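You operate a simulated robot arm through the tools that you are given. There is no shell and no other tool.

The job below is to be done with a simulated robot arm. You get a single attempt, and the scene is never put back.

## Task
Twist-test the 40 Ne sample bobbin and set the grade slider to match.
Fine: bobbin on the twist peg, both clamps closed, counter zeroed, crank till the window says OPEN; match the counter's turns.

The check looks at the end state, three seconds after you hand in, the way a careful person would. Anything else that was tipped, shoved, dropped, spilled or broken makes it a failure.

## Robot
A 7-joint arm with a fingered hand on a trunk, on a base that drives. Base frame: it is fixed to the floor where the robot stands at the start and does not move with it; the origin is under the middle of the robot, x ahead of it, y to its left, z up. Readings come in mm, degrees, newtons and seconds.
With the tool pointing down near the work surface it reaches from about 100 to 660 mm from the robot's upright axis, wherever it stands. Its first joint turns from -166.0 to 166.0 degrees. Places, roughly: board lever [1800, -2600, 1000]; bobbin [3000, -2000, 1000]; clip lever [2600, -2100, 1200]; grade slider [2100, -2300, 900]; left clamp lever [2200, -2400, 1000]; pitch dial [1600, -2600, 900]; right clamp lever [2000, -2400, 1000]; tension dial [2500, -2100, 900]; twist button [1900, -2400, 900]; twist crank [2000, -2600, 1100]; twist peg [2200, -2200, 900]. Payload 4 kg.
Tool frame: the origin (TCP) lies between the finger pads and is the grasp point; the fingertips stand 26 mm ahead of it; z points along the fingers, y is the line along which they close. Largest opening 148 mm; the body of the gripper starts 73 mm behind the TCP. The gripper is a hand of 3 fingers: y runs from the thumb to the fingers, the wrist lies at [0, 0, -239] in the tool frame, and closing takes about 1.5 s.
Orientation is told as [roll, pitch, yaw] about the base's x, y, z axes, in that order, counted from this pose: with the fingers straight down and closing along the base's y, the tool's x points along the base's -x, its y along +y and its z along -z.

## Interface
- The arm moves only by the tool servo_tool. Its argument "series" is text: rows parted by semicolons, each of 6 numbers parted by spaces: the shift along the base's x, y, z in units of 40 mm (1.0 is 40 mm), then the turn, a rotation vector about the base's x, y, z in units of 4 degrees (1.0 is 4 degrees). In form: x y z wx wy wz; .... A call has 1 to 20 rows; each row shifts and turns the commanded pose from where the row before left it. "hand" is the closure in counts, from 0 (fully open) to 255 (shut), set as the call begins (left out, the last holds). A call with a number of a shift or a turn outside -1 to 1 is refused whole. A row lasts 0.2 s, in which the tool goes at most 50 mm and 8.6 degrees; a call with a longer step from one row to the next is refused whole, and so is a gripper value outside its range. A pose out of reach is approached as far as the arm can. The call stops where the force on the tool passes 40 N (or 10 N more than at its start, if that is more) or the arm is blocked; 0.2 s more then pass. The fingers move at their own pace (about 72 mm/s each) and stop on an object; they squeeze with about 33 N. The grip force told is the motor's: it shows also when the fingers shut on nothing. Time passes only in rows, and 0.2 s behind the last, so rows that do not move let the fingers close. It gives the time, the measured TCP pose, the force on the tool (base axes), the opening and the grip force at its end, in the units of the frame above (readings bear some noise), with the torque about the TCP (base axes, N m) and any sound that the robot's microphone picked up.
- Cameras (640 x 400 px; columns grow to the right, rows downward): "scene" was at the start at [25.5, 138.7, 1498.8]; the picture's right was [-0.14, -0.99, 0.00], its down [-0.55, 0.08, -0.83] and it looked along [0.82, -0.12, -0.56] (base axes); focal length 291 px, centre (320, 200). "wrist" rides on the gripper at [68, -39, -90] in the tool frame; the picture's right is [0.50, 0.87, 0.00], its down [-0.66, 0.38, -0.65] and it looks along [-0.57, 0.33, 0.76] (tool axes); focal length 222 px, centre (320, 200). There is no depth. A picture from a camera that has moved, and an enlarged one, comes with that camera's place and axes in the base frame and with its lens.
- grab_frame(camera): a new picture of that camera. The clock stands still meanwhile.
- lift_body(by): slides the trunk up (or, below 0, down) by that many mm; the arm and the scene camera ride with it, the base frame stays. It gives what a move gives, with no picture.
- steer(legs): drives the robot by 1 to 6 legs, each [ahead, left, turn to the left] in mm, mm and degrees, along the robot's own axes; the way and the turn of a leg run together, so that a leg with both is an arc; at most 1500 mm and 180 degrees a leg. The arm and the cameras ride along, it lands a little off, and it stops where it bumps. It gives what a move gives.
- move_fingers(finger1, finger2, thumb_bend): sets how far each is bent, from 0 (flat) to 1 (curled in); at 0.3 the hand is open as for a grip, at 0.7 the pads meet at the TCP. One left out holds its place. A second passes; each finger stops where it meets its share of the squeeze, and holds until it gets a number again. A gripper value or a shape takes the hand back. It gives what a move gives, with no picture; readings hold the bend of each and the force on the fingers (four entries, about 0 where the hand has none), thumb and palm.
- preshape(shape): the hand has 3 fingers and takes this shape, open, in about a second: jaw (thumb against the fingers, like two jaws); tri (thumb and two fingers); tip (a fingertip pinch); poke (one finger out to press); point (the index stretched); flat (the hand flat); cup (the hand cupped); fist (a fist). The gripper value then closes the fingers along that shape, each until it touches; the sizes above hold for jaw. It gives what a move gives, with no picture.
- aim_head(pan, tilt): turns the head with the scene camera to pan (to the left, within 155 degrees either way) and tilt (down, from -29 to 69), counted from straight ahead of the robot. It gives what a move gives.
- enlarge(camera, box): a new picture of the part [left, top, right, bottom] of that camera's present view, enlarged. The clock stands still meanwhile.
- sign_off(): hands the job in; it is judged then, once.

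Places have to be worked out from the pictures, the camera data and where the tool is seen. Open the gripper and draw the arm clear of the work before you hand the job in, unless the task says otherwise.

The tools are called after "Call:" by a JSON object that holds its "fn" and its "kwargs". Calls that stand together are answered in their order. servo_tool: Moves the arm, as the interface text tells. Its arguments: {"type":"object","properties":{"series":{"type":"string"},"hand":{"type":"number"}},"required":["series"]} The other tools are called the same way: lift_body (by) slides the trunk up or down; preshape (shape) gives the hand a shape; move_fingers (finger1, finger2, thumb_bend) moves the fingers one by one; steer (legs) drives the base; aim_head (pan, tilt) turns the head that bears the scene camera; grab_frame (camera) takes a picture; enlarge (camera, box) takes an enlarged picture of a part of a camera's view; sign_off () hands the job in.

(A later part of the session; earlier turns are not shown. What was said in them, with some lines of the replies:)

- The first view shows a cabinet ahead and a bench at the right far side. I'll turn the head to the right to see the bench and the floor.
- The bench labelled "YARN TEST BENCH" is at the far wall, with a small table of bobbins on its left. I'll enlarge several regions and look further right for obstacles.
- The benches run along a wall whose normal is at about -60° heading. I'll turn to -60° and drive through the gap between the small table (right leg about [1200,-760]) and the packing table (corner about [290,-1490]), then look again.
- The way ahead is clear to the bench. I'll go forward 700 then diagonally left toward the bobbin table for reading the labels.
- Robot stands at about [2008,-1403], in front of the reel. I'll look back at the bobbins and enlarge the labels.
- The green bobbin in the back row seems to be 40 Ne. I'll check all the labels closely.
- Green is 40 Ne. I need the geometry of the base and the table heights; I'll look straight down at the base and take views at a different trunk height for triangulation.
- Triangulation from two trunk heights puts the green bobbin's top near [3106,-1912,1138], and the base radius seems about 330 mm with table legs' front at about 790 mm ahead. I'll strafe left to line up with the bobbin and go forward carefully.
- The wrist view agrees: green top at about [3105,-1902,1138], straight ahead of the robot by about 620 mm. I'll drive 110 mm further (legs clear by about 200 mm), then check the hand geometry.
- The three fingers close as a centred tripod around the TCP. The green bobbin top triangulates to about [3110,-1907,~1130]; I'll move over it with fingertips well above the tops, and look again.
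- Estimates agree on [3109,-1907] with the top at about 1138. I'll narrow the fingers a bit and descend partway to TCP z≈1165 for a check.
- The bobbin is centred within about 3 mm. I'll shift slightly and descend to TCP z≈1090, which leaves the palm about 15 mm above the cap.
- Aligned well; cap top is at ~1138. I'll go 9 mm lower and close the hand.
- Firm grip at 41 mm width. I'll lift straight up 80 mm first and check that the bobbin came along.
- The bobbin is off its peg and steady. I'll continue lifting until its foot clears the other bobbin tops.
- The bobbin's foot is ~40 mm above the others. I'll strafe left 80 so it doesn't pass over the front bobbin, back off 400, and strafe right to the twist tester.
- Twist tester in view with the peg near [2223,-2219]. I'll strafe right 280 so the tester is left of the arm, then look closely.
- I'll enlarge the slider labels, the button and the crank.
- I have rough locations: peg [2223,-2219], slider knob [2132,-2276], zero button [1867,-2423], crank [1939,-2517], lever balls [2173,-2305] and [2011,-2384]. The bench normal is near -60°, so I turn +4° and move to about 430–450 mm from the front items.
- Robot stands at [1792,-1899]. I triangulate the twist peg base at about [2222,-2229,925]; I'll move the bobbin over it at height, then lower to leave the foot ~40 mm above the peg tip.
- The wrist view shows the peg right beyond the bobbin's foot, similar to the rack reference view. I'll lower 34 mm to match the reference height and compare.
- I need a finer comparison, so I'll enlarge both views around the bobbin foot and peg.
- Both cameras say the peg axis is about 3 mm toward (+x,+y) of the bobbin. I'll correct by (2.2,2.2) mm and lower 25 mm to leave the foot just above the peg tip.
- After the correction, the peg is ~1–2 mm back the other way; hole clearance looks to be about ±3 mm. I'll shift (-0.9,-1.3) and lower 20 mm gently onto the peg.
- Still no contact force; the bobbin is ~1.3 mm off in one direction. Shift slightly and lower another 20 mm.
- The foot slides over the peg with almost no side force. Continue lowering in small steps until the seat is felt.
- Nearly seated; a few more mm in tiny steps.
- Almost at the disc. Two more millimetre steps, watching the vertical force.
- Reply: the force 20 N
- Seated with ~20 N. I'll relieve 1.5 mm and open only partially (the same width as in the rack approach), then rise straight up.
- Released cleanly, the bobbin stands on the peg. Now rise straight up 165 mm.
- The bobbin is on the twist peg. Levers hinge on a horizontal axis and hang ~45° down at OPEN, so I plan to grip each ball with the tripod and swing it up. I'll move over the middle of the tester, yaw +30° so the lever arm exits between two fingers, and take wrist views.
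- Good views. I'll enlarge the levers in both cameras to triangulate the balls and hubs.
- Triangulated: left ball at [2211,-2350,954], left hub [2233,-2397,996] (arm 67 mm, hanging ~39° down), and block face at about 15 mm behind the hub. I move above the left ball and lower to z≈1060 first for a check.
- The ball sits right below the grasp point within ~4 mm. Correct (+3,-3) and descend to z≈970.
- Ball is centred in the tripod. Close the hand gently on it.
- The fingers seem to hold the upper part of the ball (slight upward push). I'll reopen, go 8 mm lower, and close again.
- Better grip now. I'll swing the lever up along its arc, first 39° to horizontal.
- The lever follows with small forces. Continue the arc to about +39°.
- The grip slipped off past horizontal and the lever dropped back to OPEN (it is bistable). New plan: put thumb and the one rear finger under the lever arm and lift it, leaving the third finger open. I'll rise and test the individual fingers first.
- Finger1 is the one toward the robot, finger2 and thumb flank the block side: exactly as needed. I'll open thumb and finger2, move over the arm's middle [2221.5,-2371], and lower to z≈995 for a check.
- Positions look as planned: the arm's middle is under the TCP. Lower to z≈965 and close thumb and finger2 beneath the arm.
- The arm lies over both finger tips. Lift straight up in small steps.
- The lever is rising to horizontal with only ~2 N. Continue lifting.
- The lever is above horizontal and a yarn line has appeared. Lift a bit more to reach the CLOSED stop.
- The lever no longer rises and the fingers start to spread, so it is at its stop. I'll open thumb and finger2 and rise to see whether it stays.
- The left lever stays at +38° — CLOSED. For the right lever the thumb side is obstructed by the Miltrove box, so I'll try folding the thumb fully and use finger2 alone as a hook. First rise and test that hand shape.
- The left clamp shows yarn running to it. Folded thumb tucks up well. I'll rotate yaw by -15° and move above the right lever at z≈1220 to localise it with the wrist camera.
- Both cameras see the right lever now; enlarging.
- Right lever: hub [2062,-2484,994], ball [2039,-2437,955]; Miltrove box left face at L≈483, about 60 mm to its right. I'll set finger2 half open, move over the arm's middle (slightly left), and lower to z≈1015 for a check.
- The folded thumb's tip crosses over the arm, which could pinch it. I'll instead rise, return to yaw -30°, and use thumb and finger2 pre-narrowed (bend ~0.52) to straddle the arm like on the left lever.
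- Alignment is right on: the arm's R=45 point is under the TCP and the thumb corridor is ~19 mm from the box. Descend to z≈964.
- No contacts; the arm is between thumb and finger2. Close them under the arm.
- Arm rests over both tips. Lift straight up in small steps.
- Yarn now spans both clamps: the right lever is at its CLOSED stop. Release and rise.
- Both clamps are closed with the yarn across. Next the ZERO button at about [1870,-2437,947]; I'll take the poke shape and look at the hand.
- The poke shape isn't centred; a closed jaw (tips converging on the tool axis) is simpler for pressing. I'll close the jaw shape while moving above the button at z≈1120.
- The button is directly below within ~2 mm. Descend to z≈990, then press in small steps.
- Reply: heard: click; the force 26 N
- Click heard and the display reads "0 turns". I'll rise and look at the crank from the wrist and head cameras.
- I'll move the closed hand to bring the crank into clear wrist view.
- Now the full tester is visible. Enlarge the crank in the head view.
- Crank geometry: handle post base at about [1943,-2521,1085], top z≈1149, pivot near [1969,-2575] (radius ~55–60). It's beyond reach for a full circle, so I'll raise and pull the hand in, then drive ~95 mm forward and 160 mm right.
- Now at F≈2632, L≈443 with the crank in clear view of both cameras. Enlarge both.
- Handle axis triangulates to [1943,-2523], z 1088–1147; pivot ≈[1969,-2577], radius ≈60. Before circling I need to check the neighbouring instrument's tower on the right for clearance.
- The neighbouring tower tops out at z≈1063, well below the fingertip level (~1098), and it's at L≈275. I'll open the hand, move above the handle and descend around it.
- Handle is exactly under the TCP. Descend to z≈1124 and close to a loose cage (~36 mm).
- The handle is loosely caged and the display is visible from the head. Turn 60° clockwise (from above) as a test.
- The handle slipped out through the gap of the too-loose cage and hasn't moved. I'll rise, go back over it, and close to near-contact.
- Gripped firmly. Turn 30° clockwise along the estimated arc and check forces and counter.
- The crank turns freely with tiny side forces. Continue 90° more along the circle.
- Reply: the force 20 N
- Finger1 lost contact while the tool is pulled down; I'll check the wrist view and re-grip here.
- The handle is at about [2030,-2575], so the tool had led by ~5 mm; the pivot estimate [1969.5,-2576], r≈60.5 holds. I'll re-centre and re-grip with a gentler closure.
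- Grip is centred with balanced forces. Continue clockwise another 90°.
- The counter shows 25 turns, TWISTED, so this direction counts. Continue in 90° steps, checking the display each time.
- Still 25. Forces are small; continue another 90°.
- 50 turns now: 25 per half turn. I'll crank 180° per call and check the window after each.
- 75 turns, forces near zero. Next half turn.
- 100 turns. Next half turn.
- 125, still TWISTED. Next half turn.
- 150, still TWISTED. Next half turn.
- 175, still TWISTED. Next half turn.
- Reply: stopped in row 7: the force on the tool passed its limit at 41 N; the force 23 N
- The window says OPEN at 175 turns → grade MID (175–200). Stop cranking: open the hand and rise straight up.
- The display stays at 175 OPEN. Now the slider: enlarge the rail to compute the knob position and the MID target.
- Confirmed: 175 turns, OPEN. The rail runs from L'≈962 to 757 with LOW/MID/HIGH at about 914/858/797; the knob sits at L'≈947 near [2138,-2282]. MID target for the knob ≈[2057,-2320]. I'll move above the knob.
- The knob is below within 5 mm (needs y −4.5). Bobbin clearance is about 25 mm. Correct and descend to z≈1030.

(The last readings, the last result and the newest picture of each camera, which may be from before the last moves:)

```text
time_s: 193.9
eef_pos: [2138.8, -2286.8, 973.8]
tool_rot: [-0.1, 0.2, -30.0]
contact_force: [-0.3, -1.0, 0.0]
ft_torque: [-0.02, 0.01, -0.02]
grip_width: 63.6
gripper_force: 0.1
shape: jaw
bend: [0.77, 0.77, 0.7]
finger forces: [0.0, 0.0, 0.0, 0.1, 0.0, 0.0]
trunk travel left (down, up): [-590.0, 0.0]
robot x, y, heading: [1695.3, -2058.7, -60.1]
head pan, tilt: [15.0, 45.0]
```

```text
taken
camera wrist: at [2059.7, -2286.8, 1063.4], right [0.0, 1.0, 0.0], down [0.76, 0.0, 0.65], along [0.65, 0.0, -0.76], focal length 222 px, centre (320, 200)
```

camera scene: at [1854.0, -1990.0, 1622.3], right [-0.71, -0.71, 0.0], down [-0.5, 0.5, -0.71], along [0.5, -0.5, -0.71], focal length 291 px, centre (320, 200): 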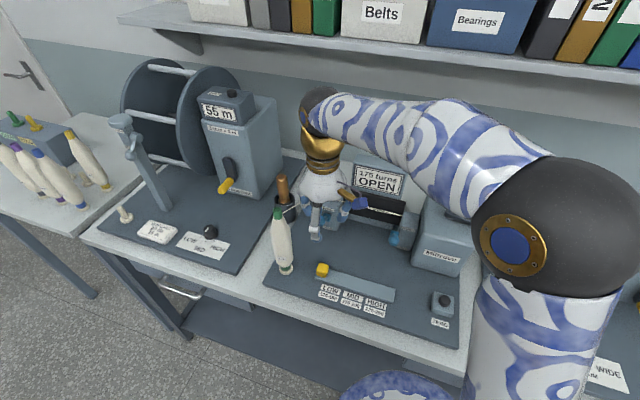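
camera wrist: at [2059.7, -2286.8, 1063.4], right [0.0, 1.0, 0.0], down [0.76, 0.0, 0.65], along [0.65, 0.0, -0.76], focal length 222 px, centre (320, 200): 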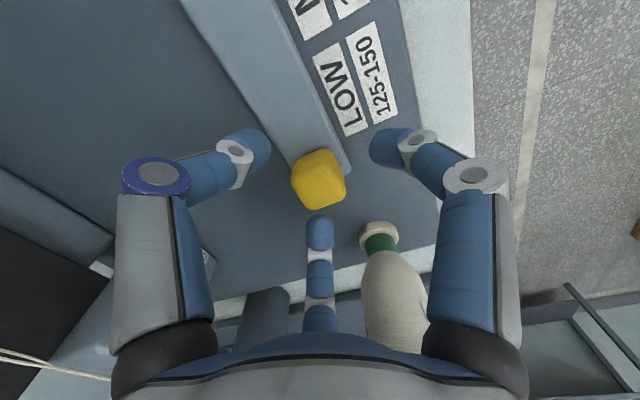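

Knob is centred. Close on it.

Call:
{"fn": "servo_tool", "kwargs": {"series": "0 0 0 0 0 0; 0 0 0 0 0 0; 0 0 0 0 0 0; 0 0 0 0 0 0; 0 0 0 0 0 0", "hand": 225}}

Call:
{"fn": "grab_frame", "kwargs": {"camera": "wrist"}}

```text
time_s: 195.1
eef_pos: [2139.2, -2286.0, 972.4]
tool_rot: [-0.2, 0.5, -30.1]
contact_force: [-1.5, 5.0, -8.9]
ft_torque: [0.1, 0.03, -0.11]
grip_width: 24.8
gripper_force: 32.6
shape: jaw
bend: [0.74, 0.75, 0.7]
finger forces: [29.2, 28.2, 0.1, 0.0, 25.7, 0.0]
trunk travel left (down, up): [-590.0, 0.0]
robot x, y, heading: [1696.9, -2058.7, -60.1]
head pan, tilt: [15.0, 45.0]
```

```text
taken
camera wrist: at [2059.9, -2286.3, 1063.3], right [0.0, 1.0, 0.0], down [0.76, 0.0, 0.65], along [0.65, 0.0, -0.76], focal length 222 px, centre (320, 200)
```

wrist: 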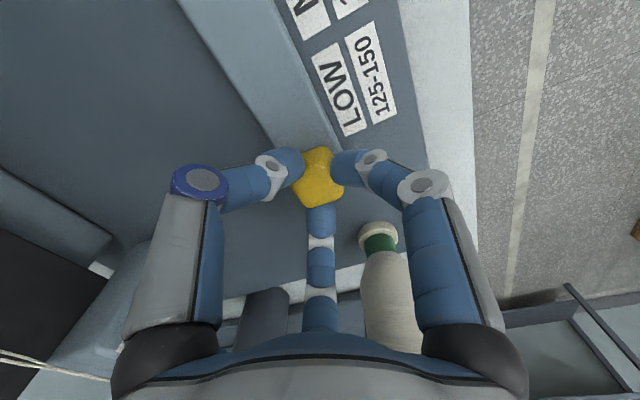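

Gripped. Slide half the way (45 mm) along the rail direction and check forces.

Call:
{"fn": "servo_tool", "kwargs": {"series": "-0.2 -0.096 0 0 0 0; -0.2 -0.096 0 0 0 0; -0.2 -0.096 0 0 0 0; -0.2 -0.096 0 0 0 0; -0.2 -0.096 0 0 0 0; 0 0 0 0 0 0"}}

Call:
{"fn": "enlarge", "kwargs": {"camera": "scene", "box": [280, 200, 440, 330]}}

Call:
{"fn": "grab_frame", "kwargs": {"camera": "wrist"}}

```text
time_s: 196.5
eef_pos: [2096.6, -2307.6, 973.1]
tool_rot: [-0.1, 0.4, -30.0]
contact_force: [-3.7, 7.3, -17.4]
ft_torque: [0.15, 0.07, -0.15]
grip_width: 24.5
gripper_force: 32.7
shape: jaw
bend: [0.74, 0.75, 0.7]
finger forces: [29.5, 27.8, 0.0, 0.0, 26.8, 0.0]
trunk travel left (down, up): [-590.0, 0.0]
robot x, y, heading: [1698.9, -2059.5, -59.9]
head pan, tilt: [15.0, 45.0]
```

```text
3.08 times, centred on (360, 265) of scene
camera zoom: at [1854.7, -1989.8, 1622.1], right [-0.71, -0.71, 0.0], down [-0.5, 0.5, -0.71], along [0.5, -0.5, -0.71], focal length 895 px, centre (197, 0)
```

zoom: 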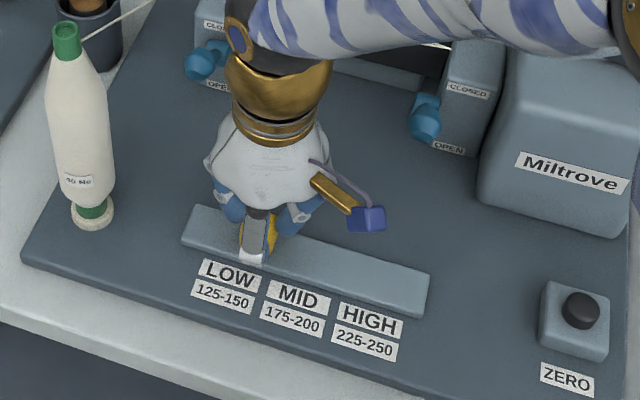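

```text
taken
camera wrist: at [2018.1, -2306.8, 1063.7], right [0.0, 1.0, 0.0], down [0.76, 0.0, 0.65], along [0.65, 0.0, -0.76], focal length 222 px, centre (320, 200)
```

wrist: 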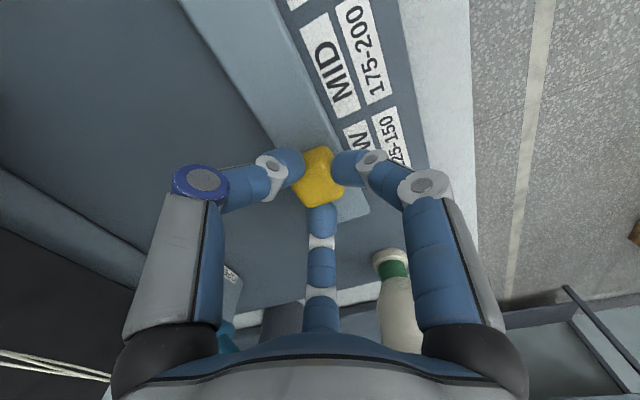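

It slides well. Continue the remaining ~42 mm to MID.

Call:
{"fn": "servo_tool", "kwargs": {"series": "-0.237 -0.106 0 0 0 0; -0.237 -0.106 0 0 0 0; -0.237 -0.106 0 0 0 0; -0.237 -0.106 0 0 0 0; 0 0 0 0 0 0"}}

Call:
{"fn": "enlarge", "kwargs": {"camera": "scene", "box": [280, 200, 440, 330]}}

Call:
{"fn": "grab_frame", "kwargs": {"camera": "wrist"}}

```text
time_s: 197.7
eef_pos: [2058.8, -2324.9, 972.6]
tool_rot: [-0.1, 0.2, -30.1]
contact_force: [-3.2, 4.4, -13.9]
ft_torque: [0.05, 0.04, -0.13]
grip_width: 24.5
gripper_force: 32.8
shape: jaw
bend: [0.74, 0.75, 0.7]
finger forces: [27.7, 27.8, 0.0, 0.1, 27.5, 0.0]
trunk travel left (down, up): [-590.0, 0.0]
robot x, y, heading: [1697.6, -2057.0, -60.0]
head pan, tilt: [15.0, 45.0]
```

```text
3.08 times, centred on (360, 265) of scene
camera zoom: at [1854.4, -1990.2, 1622.2], right [-0.71, -0.71, 0.0], down [-0.5, 0.5, -0.71], along [0.5, -0.5, -0.71], focal length 895 px, centre (197, 0)
```

zoom: 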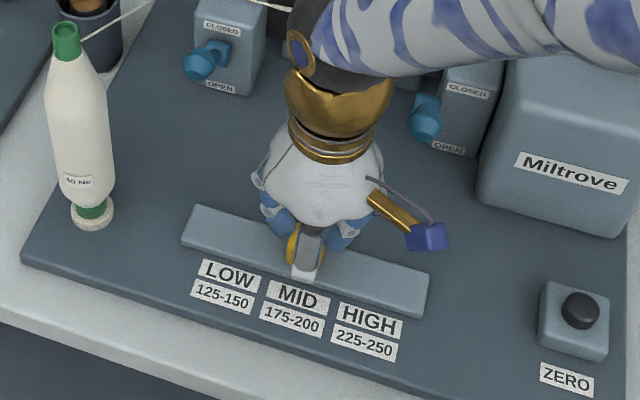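

```text
taken
camera wrist: at [1980.5, -2324.6, 1063.6], right [0.0, 1.0, 0.0], down [0.76, 0.0, 0.65], along [0.65, 0.0, -0.76], focal length 222 px, centre (320, 200)
```

wrist: 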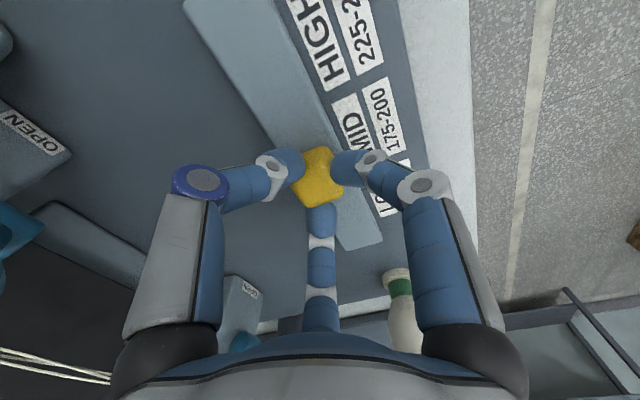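

The knob appears at the rail's middle beside MID. Release and rise to inspect.

Call:
{"fn": "servo_tool", "kwargs": {"series": "0 0 0 0 0 0; 0 0 0 0 0 0; 0 0 0 0 0 0; 0 0 0 0 0 0", "hand": 145}}

Call:
{"fn": "servo_tool", "kwargs": {"series": "0 0 0.4 0 0 0; 0 0 0.8 0 0 0; 0 0 1 0 0 0; 0 0 1 0 0 0; 0 0 1 0 0 0; 0 0 1 0 0 0; 0 0 1 0 0 0; 0 0 1 0 0 0; 0 0 0 0 0 0"}}

Call:
{"fn": "grab_frame", "kwargs": {"camera": "wrist"}}

Call:
{"fn": "enlarge", "kwargs": {"camera": "scene", "box": [280, 140, 480, 330]}}

```text
time_s: 198.7
eef_pos: [2057.9, -2324.1, 973.0]
tool_rot: [-0.1, 0.2, -30.1]
contact_force: [0.7, 0.4, 0.1]
ft_torque: [0.01, 0.03, 0.02]
grip_width: 63.4
gripper_force: 0.0
shape: jaw
bend: [0.77, 0.77, 0.7]
finger forces: [0.0, 0.0, 0.0, 0.0, 0.1, 0.0]
trunk travel left (down, up): [-590.0, 0.0]
robot x, y, heading: [1699.5, -2063.1, -59.8]
head pan, tilt: [15.0, 45.0]
```

```text
time_s: 200.7
eef_pos: [2058.9, -2324.9, 1264.5]
tool_rot: [-0.1, 0.3, -30.0]
contact_force: [0.2, 0.0, 0.1]
ft_torque: [0.02, -0.04, 0.0]
grip_width: 63.8
gripper_force: 0.1
shape: jaw
bend: [0.77, 0.77, 0.7]
finger forces: [0.1, 0.0, 0.0, 0.0, 0.0, 0.1]
trunk travel left (down, up): [-590.0, 0.0]
robot x, y, heading: [1699.8, -2059.0, -59.8]
head pan, tilt: [15.0, 45.0]
```

```text
taken
camera wrist: at [1979.8, -2324.8, 1354.8], right [0.0, 1.0, 0.0], down [0.76, 0.0, 0.65], along [0.65, 0.0, -0.76], focal length 222 px, centre (320, 200)
```

wrist: 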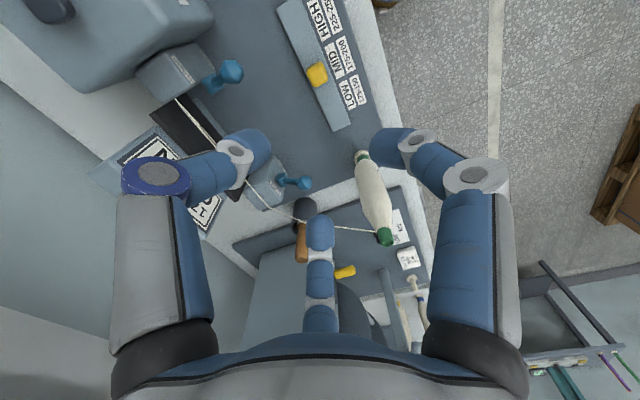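

```text
2.11 times, centred on (380, 235) of scene
camera zoom: at [1854.0, -1990.0, 1622.2], right [-0.71, -0.71, 0.0], down [-0.5, 0.5, -0.71], along [0.5, -0.5, -0.71], focal length 612 px, centre (194, 126)
```

zoom: 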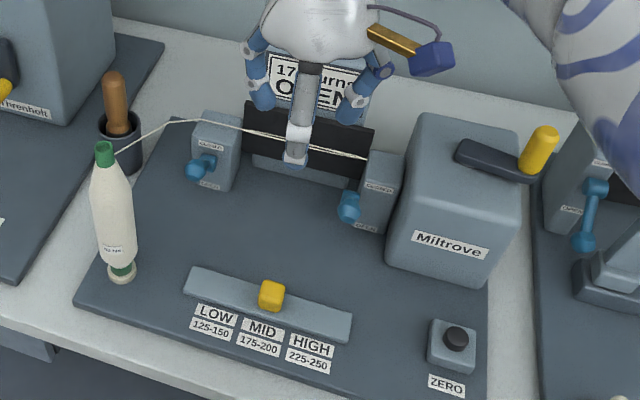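

The knob is centred on the rail beside MID. Now back off with the hand high, open the gripper, and check the whole scene.

Call:
{"fn": "steer", "kwargs": {"legs": [[-330, 0, 0]]}}

Call:
{"fn": "servo_tool", "kwargs": {"series": "0 0 0 0 0 0; 0 0 0 0 0 0; 0 0 0 0 0 0; 0 0 0 0 0 0; 0 0 0 0 0 0", "hand": 0}}

Call:
{"fn": "aim_head", "kwargs": {"pan": 18, "tilt": 35}}

Call:
{"fn": "grab_frame", "kwargs": {"camera": "scene"}}

Call:
{"fn": "enlarge", "kwargs": {"camera": "scene", "box": [220, 120, 440, 260]}}

Call:
{"fn": "aim_head", "kwargs": {"pan": 40, "tilt": 30}}

Call:
{"fn": "grab_frame", "kwargs": {"camera": "scene"}}

```text
time_s: 202.9
eef_pos: [1891.9, -2040.4, 1264.1]
tool_rot: [-0.2, 0.3, -30.3]
contact_force: [-0.6, -0.3, 0.7]
ft_torque: [-0.02, -0.03, -0.02]
grip_width: 63.6
gripper_force: 0.0
shape: jaw
bend: [0.77, 0.77, 0.7]
finger forces: [0.0, 0.1, 0.0, 0.0, 0.0, 0.0]
trunk travel left (down, up): [-590.0, 0.0]
robot x, y, heading: [1532.6, -1778.3, -60.2]
head pan, tilt: [15.0, 45.0]
```

```text
time_s: 204.1
eef_pos: [1892.5, -2040.4, 1264.1]
tool_rot: [-0.1, 0.4, -30.3]
contact_force: [-0.2, -0.5, 0.6]
ft_torque: [0.01, 0.03, 0.01]
grip_width: 147.8
gripper_force: 0.0
shape: jaw
bend: [0.3, 0.3, 0.3]
finger forces: [0.0, 0.0, 0.0, 0.0, 0.0, 0.1]
trunk travel left (down, up): [-590.0, 0.0]
robot x, y, heading: [1534.7, -1777.7, -60.2]
head pan, tilt: [15.0, 45.0]
```

```text
time_s: 204.8
eef_pos: [1893.1, -2040.7, 1263.2]
tool_rot: [-0.2, 0.3, -30.3]
contact_force: [0.4, -0.5, 0.2]
ft_torque: [-0.02, 0.0, -0.01]
grip_width: 147.9
gripper_force: 0.1
shape: jaw
bend: [0.3, 0.3, 0.3]
finger forces: [0.0, 0.1, 0.0, 0.0, 0.1, 0.0]
trunk travel left (down, up): [-590.0, 0.0]
robot x, y, heading: [1533.5, -1775.1, -60.0]
head pan, tilt: [18.0, 35.0]
```

```text
taken
camera scene: at [1697.4, -1706.4, 1637.0], right [-0.67, -0.74, 0.0], down [-0.43, 0.39, -0.82], along [0.61, -0.55, -0.57], focal length 291 px, centre (320, 200)
```

scene: 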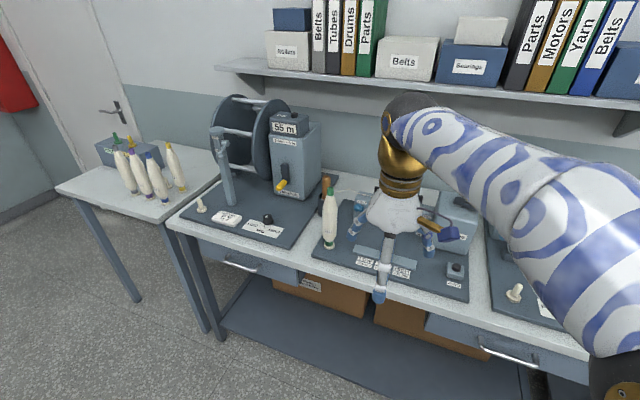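

```text
2.86 times, centred on (330, 190) of scene
camera zoom: at [1697.4, -1706.4, 1637.0], right [-0.67, -0.74, 0.0], down [-0.43, 0.39, -0.82], along [0.61, -0.55, -0.57], focal length 831 px, centre (291, 229)
```

zoom: 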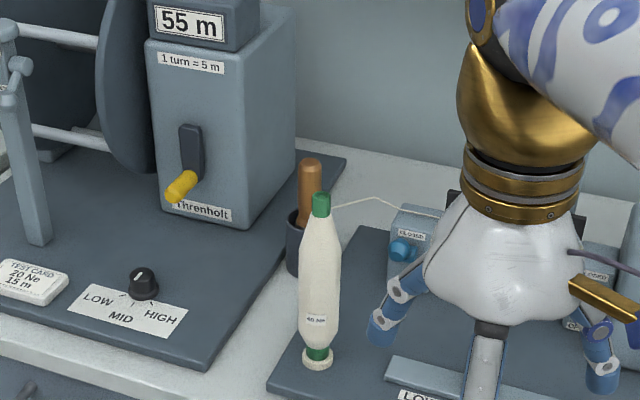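

```text
time_s: 205.7
eef_pos: [1892.6, -2039.8, 1264.0]
tool_rot: [-0.1, 0.2, -30.3]
contact_force: [0.3, 0.3, 0.4]
ft_torque: [0.01, 0.02, 0.01]
grip_width: 147.8
gripper_force: 0.1
shape: jaw
bend: [0.3, 0.3, 0.3]
finger forces: [0.1, 0.1, 0.0, 0.0, 0.0, 0.0]
trunk travel left (down, up): [-590.0, 0.0]
robot x, y, heading: [1534.5, -1777.6, -60.5]
head pan, tilt: [40.0, 30.0]
```

```text
taken
camera scene: at [1717.0, -1678.5, 1644.8], right [-0.35, -0.94, 0.0], down [-0.47, 0.17, -0.87], along [0.81, -0.3, -0.5], focal length 291 px, centre (320, 200)
```

scene: 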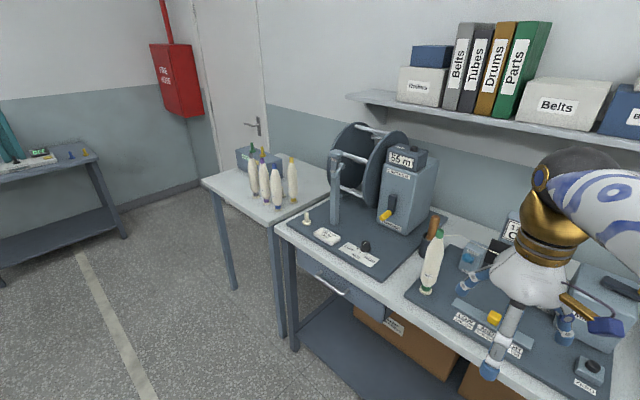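

All else looks undisturbed. One more step back and sideways for a final unobstructed check of the tester.

Call:
{"fn": "steer", "kwargs": {"legs": [[-80, -300, 0]]}}

Call:
{"fn": "aim_head", "kwargs": {"pan": 30, "tilt": 32}}

Call:
{"fn": "grab_frame", "kwargs": {"camera": "scene"}}

Call:
{"fn": "enlarge", "kwargs": {"camera": "scene", "box": [260, 120, 460, 250]}}

```text
time_s: 207.7
eef_pos: [1602.3, -2117.0, 1264.4]
tool_rot: [0.1, 0.3, -30.6]
contact_force: [-0.3, -0.2, 0.3]
ft_torque: [0.0, 0.0, 0.03]
grip_width: 147.8
gripper_force: 0.2
shape: jaw
bend: [0.3, 0.3, 0.3]
finger forces: [0.0, 0.0, 0.1, 0.0, 0.0, 0.1]
trunk travel left (down, up): [-590.0, 0.0]
robot x, y, heading: [1244.6, -1850.7, -60.3]
head pan, tilt: [40.0, 30.0]
```

```text
time_s: 208.4
eef_pos: [1602.3, -2118.1, 1263.9]
tool_rot: [0.0, 0.3, -30.5]
contact_force: [0.2, 0.2, -0.1]
ft_torque: [-0.05, 0.01, -0.02]
grip_width: 147.8
gripper_force: 0.0
shape: jaw
bend: [0.3, 0.3, 0.3]
finger forces: [0.0, 0.0, 0.0, 0.0, 0.0, 0.1]
trunk travel left (down, up): [-590.0, 0.0]
robot x, y, heading: [1244.4, -1851.5, -60.4]
head pan, tilt: [30.0, 32.0]
```

```text
taken
camera scene: at [1420.9, -1768.0, 1641.7], right [-0.5, -0.86, 0.0], down [-0.46, 0.27, -0.85], along [0.73, -0.43, -0.53], focal length 291 px, centre (320, 200)
```

scene: 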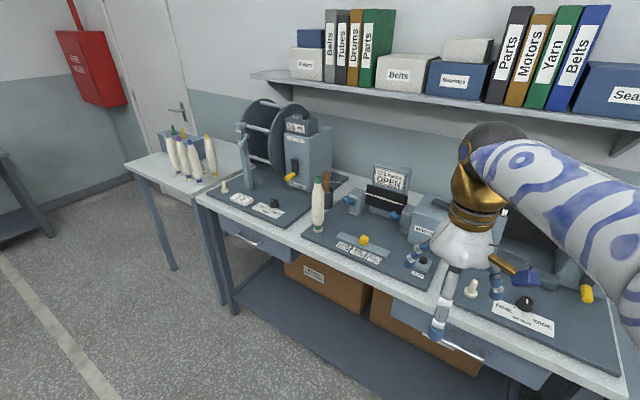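

```text
3.08 times, centred on (360, 185) of scene
camera zoom: at [1420.9, -1768.0, 1641.7], right [-0.5, -0.86, 0.0], down [-0.46, 0.27, -0.85], along [0.73, -0.43, -0.53], focal length 895 px, centre (197, 246)
```

zoom: 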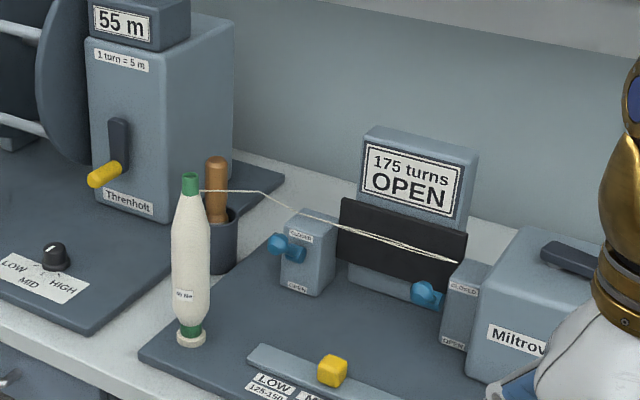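

The 40 Ne bobbin is on the twist peg, both clamps are closed, the window shows 175 turns OPEN, and the slider is at MID. The arm is clear and the gripper open, so I hand in.

Call:
{"fn": "sign_off", "kwargs": {}}

```text
The job is handed in.
```

I finished the twist test on the 40 Ne bobbin and handed the job in; the result of the check hasn't come back.

- **Bobbin:** the 40 Ne one (green caps) is seated on the twist peg, and I read its label before picking it up.
- **Clamps:** both levers are at CLOSED, with the yarn running across both clamps.
- **Counter:** I zeroed it once the clamps were closed, and the display read 0 before I started cranking.
- **Result:** the window read OPEN at 175 turns, so I stopped there.
- **Grade slider:** set to MID, which covers 175–200 turns.

There were two slips along the way. The left clamp lever fell back to OPEN on my first try, so I closed it again a different way. I also lost the crank handle once before it had moved. The last half turn stopped on a force limit of about 41 N just as the window changed to OPEN.

In the last pictures nothing else on the benches looked moved or tipped. The arm is clear of the work and the gripper is open.
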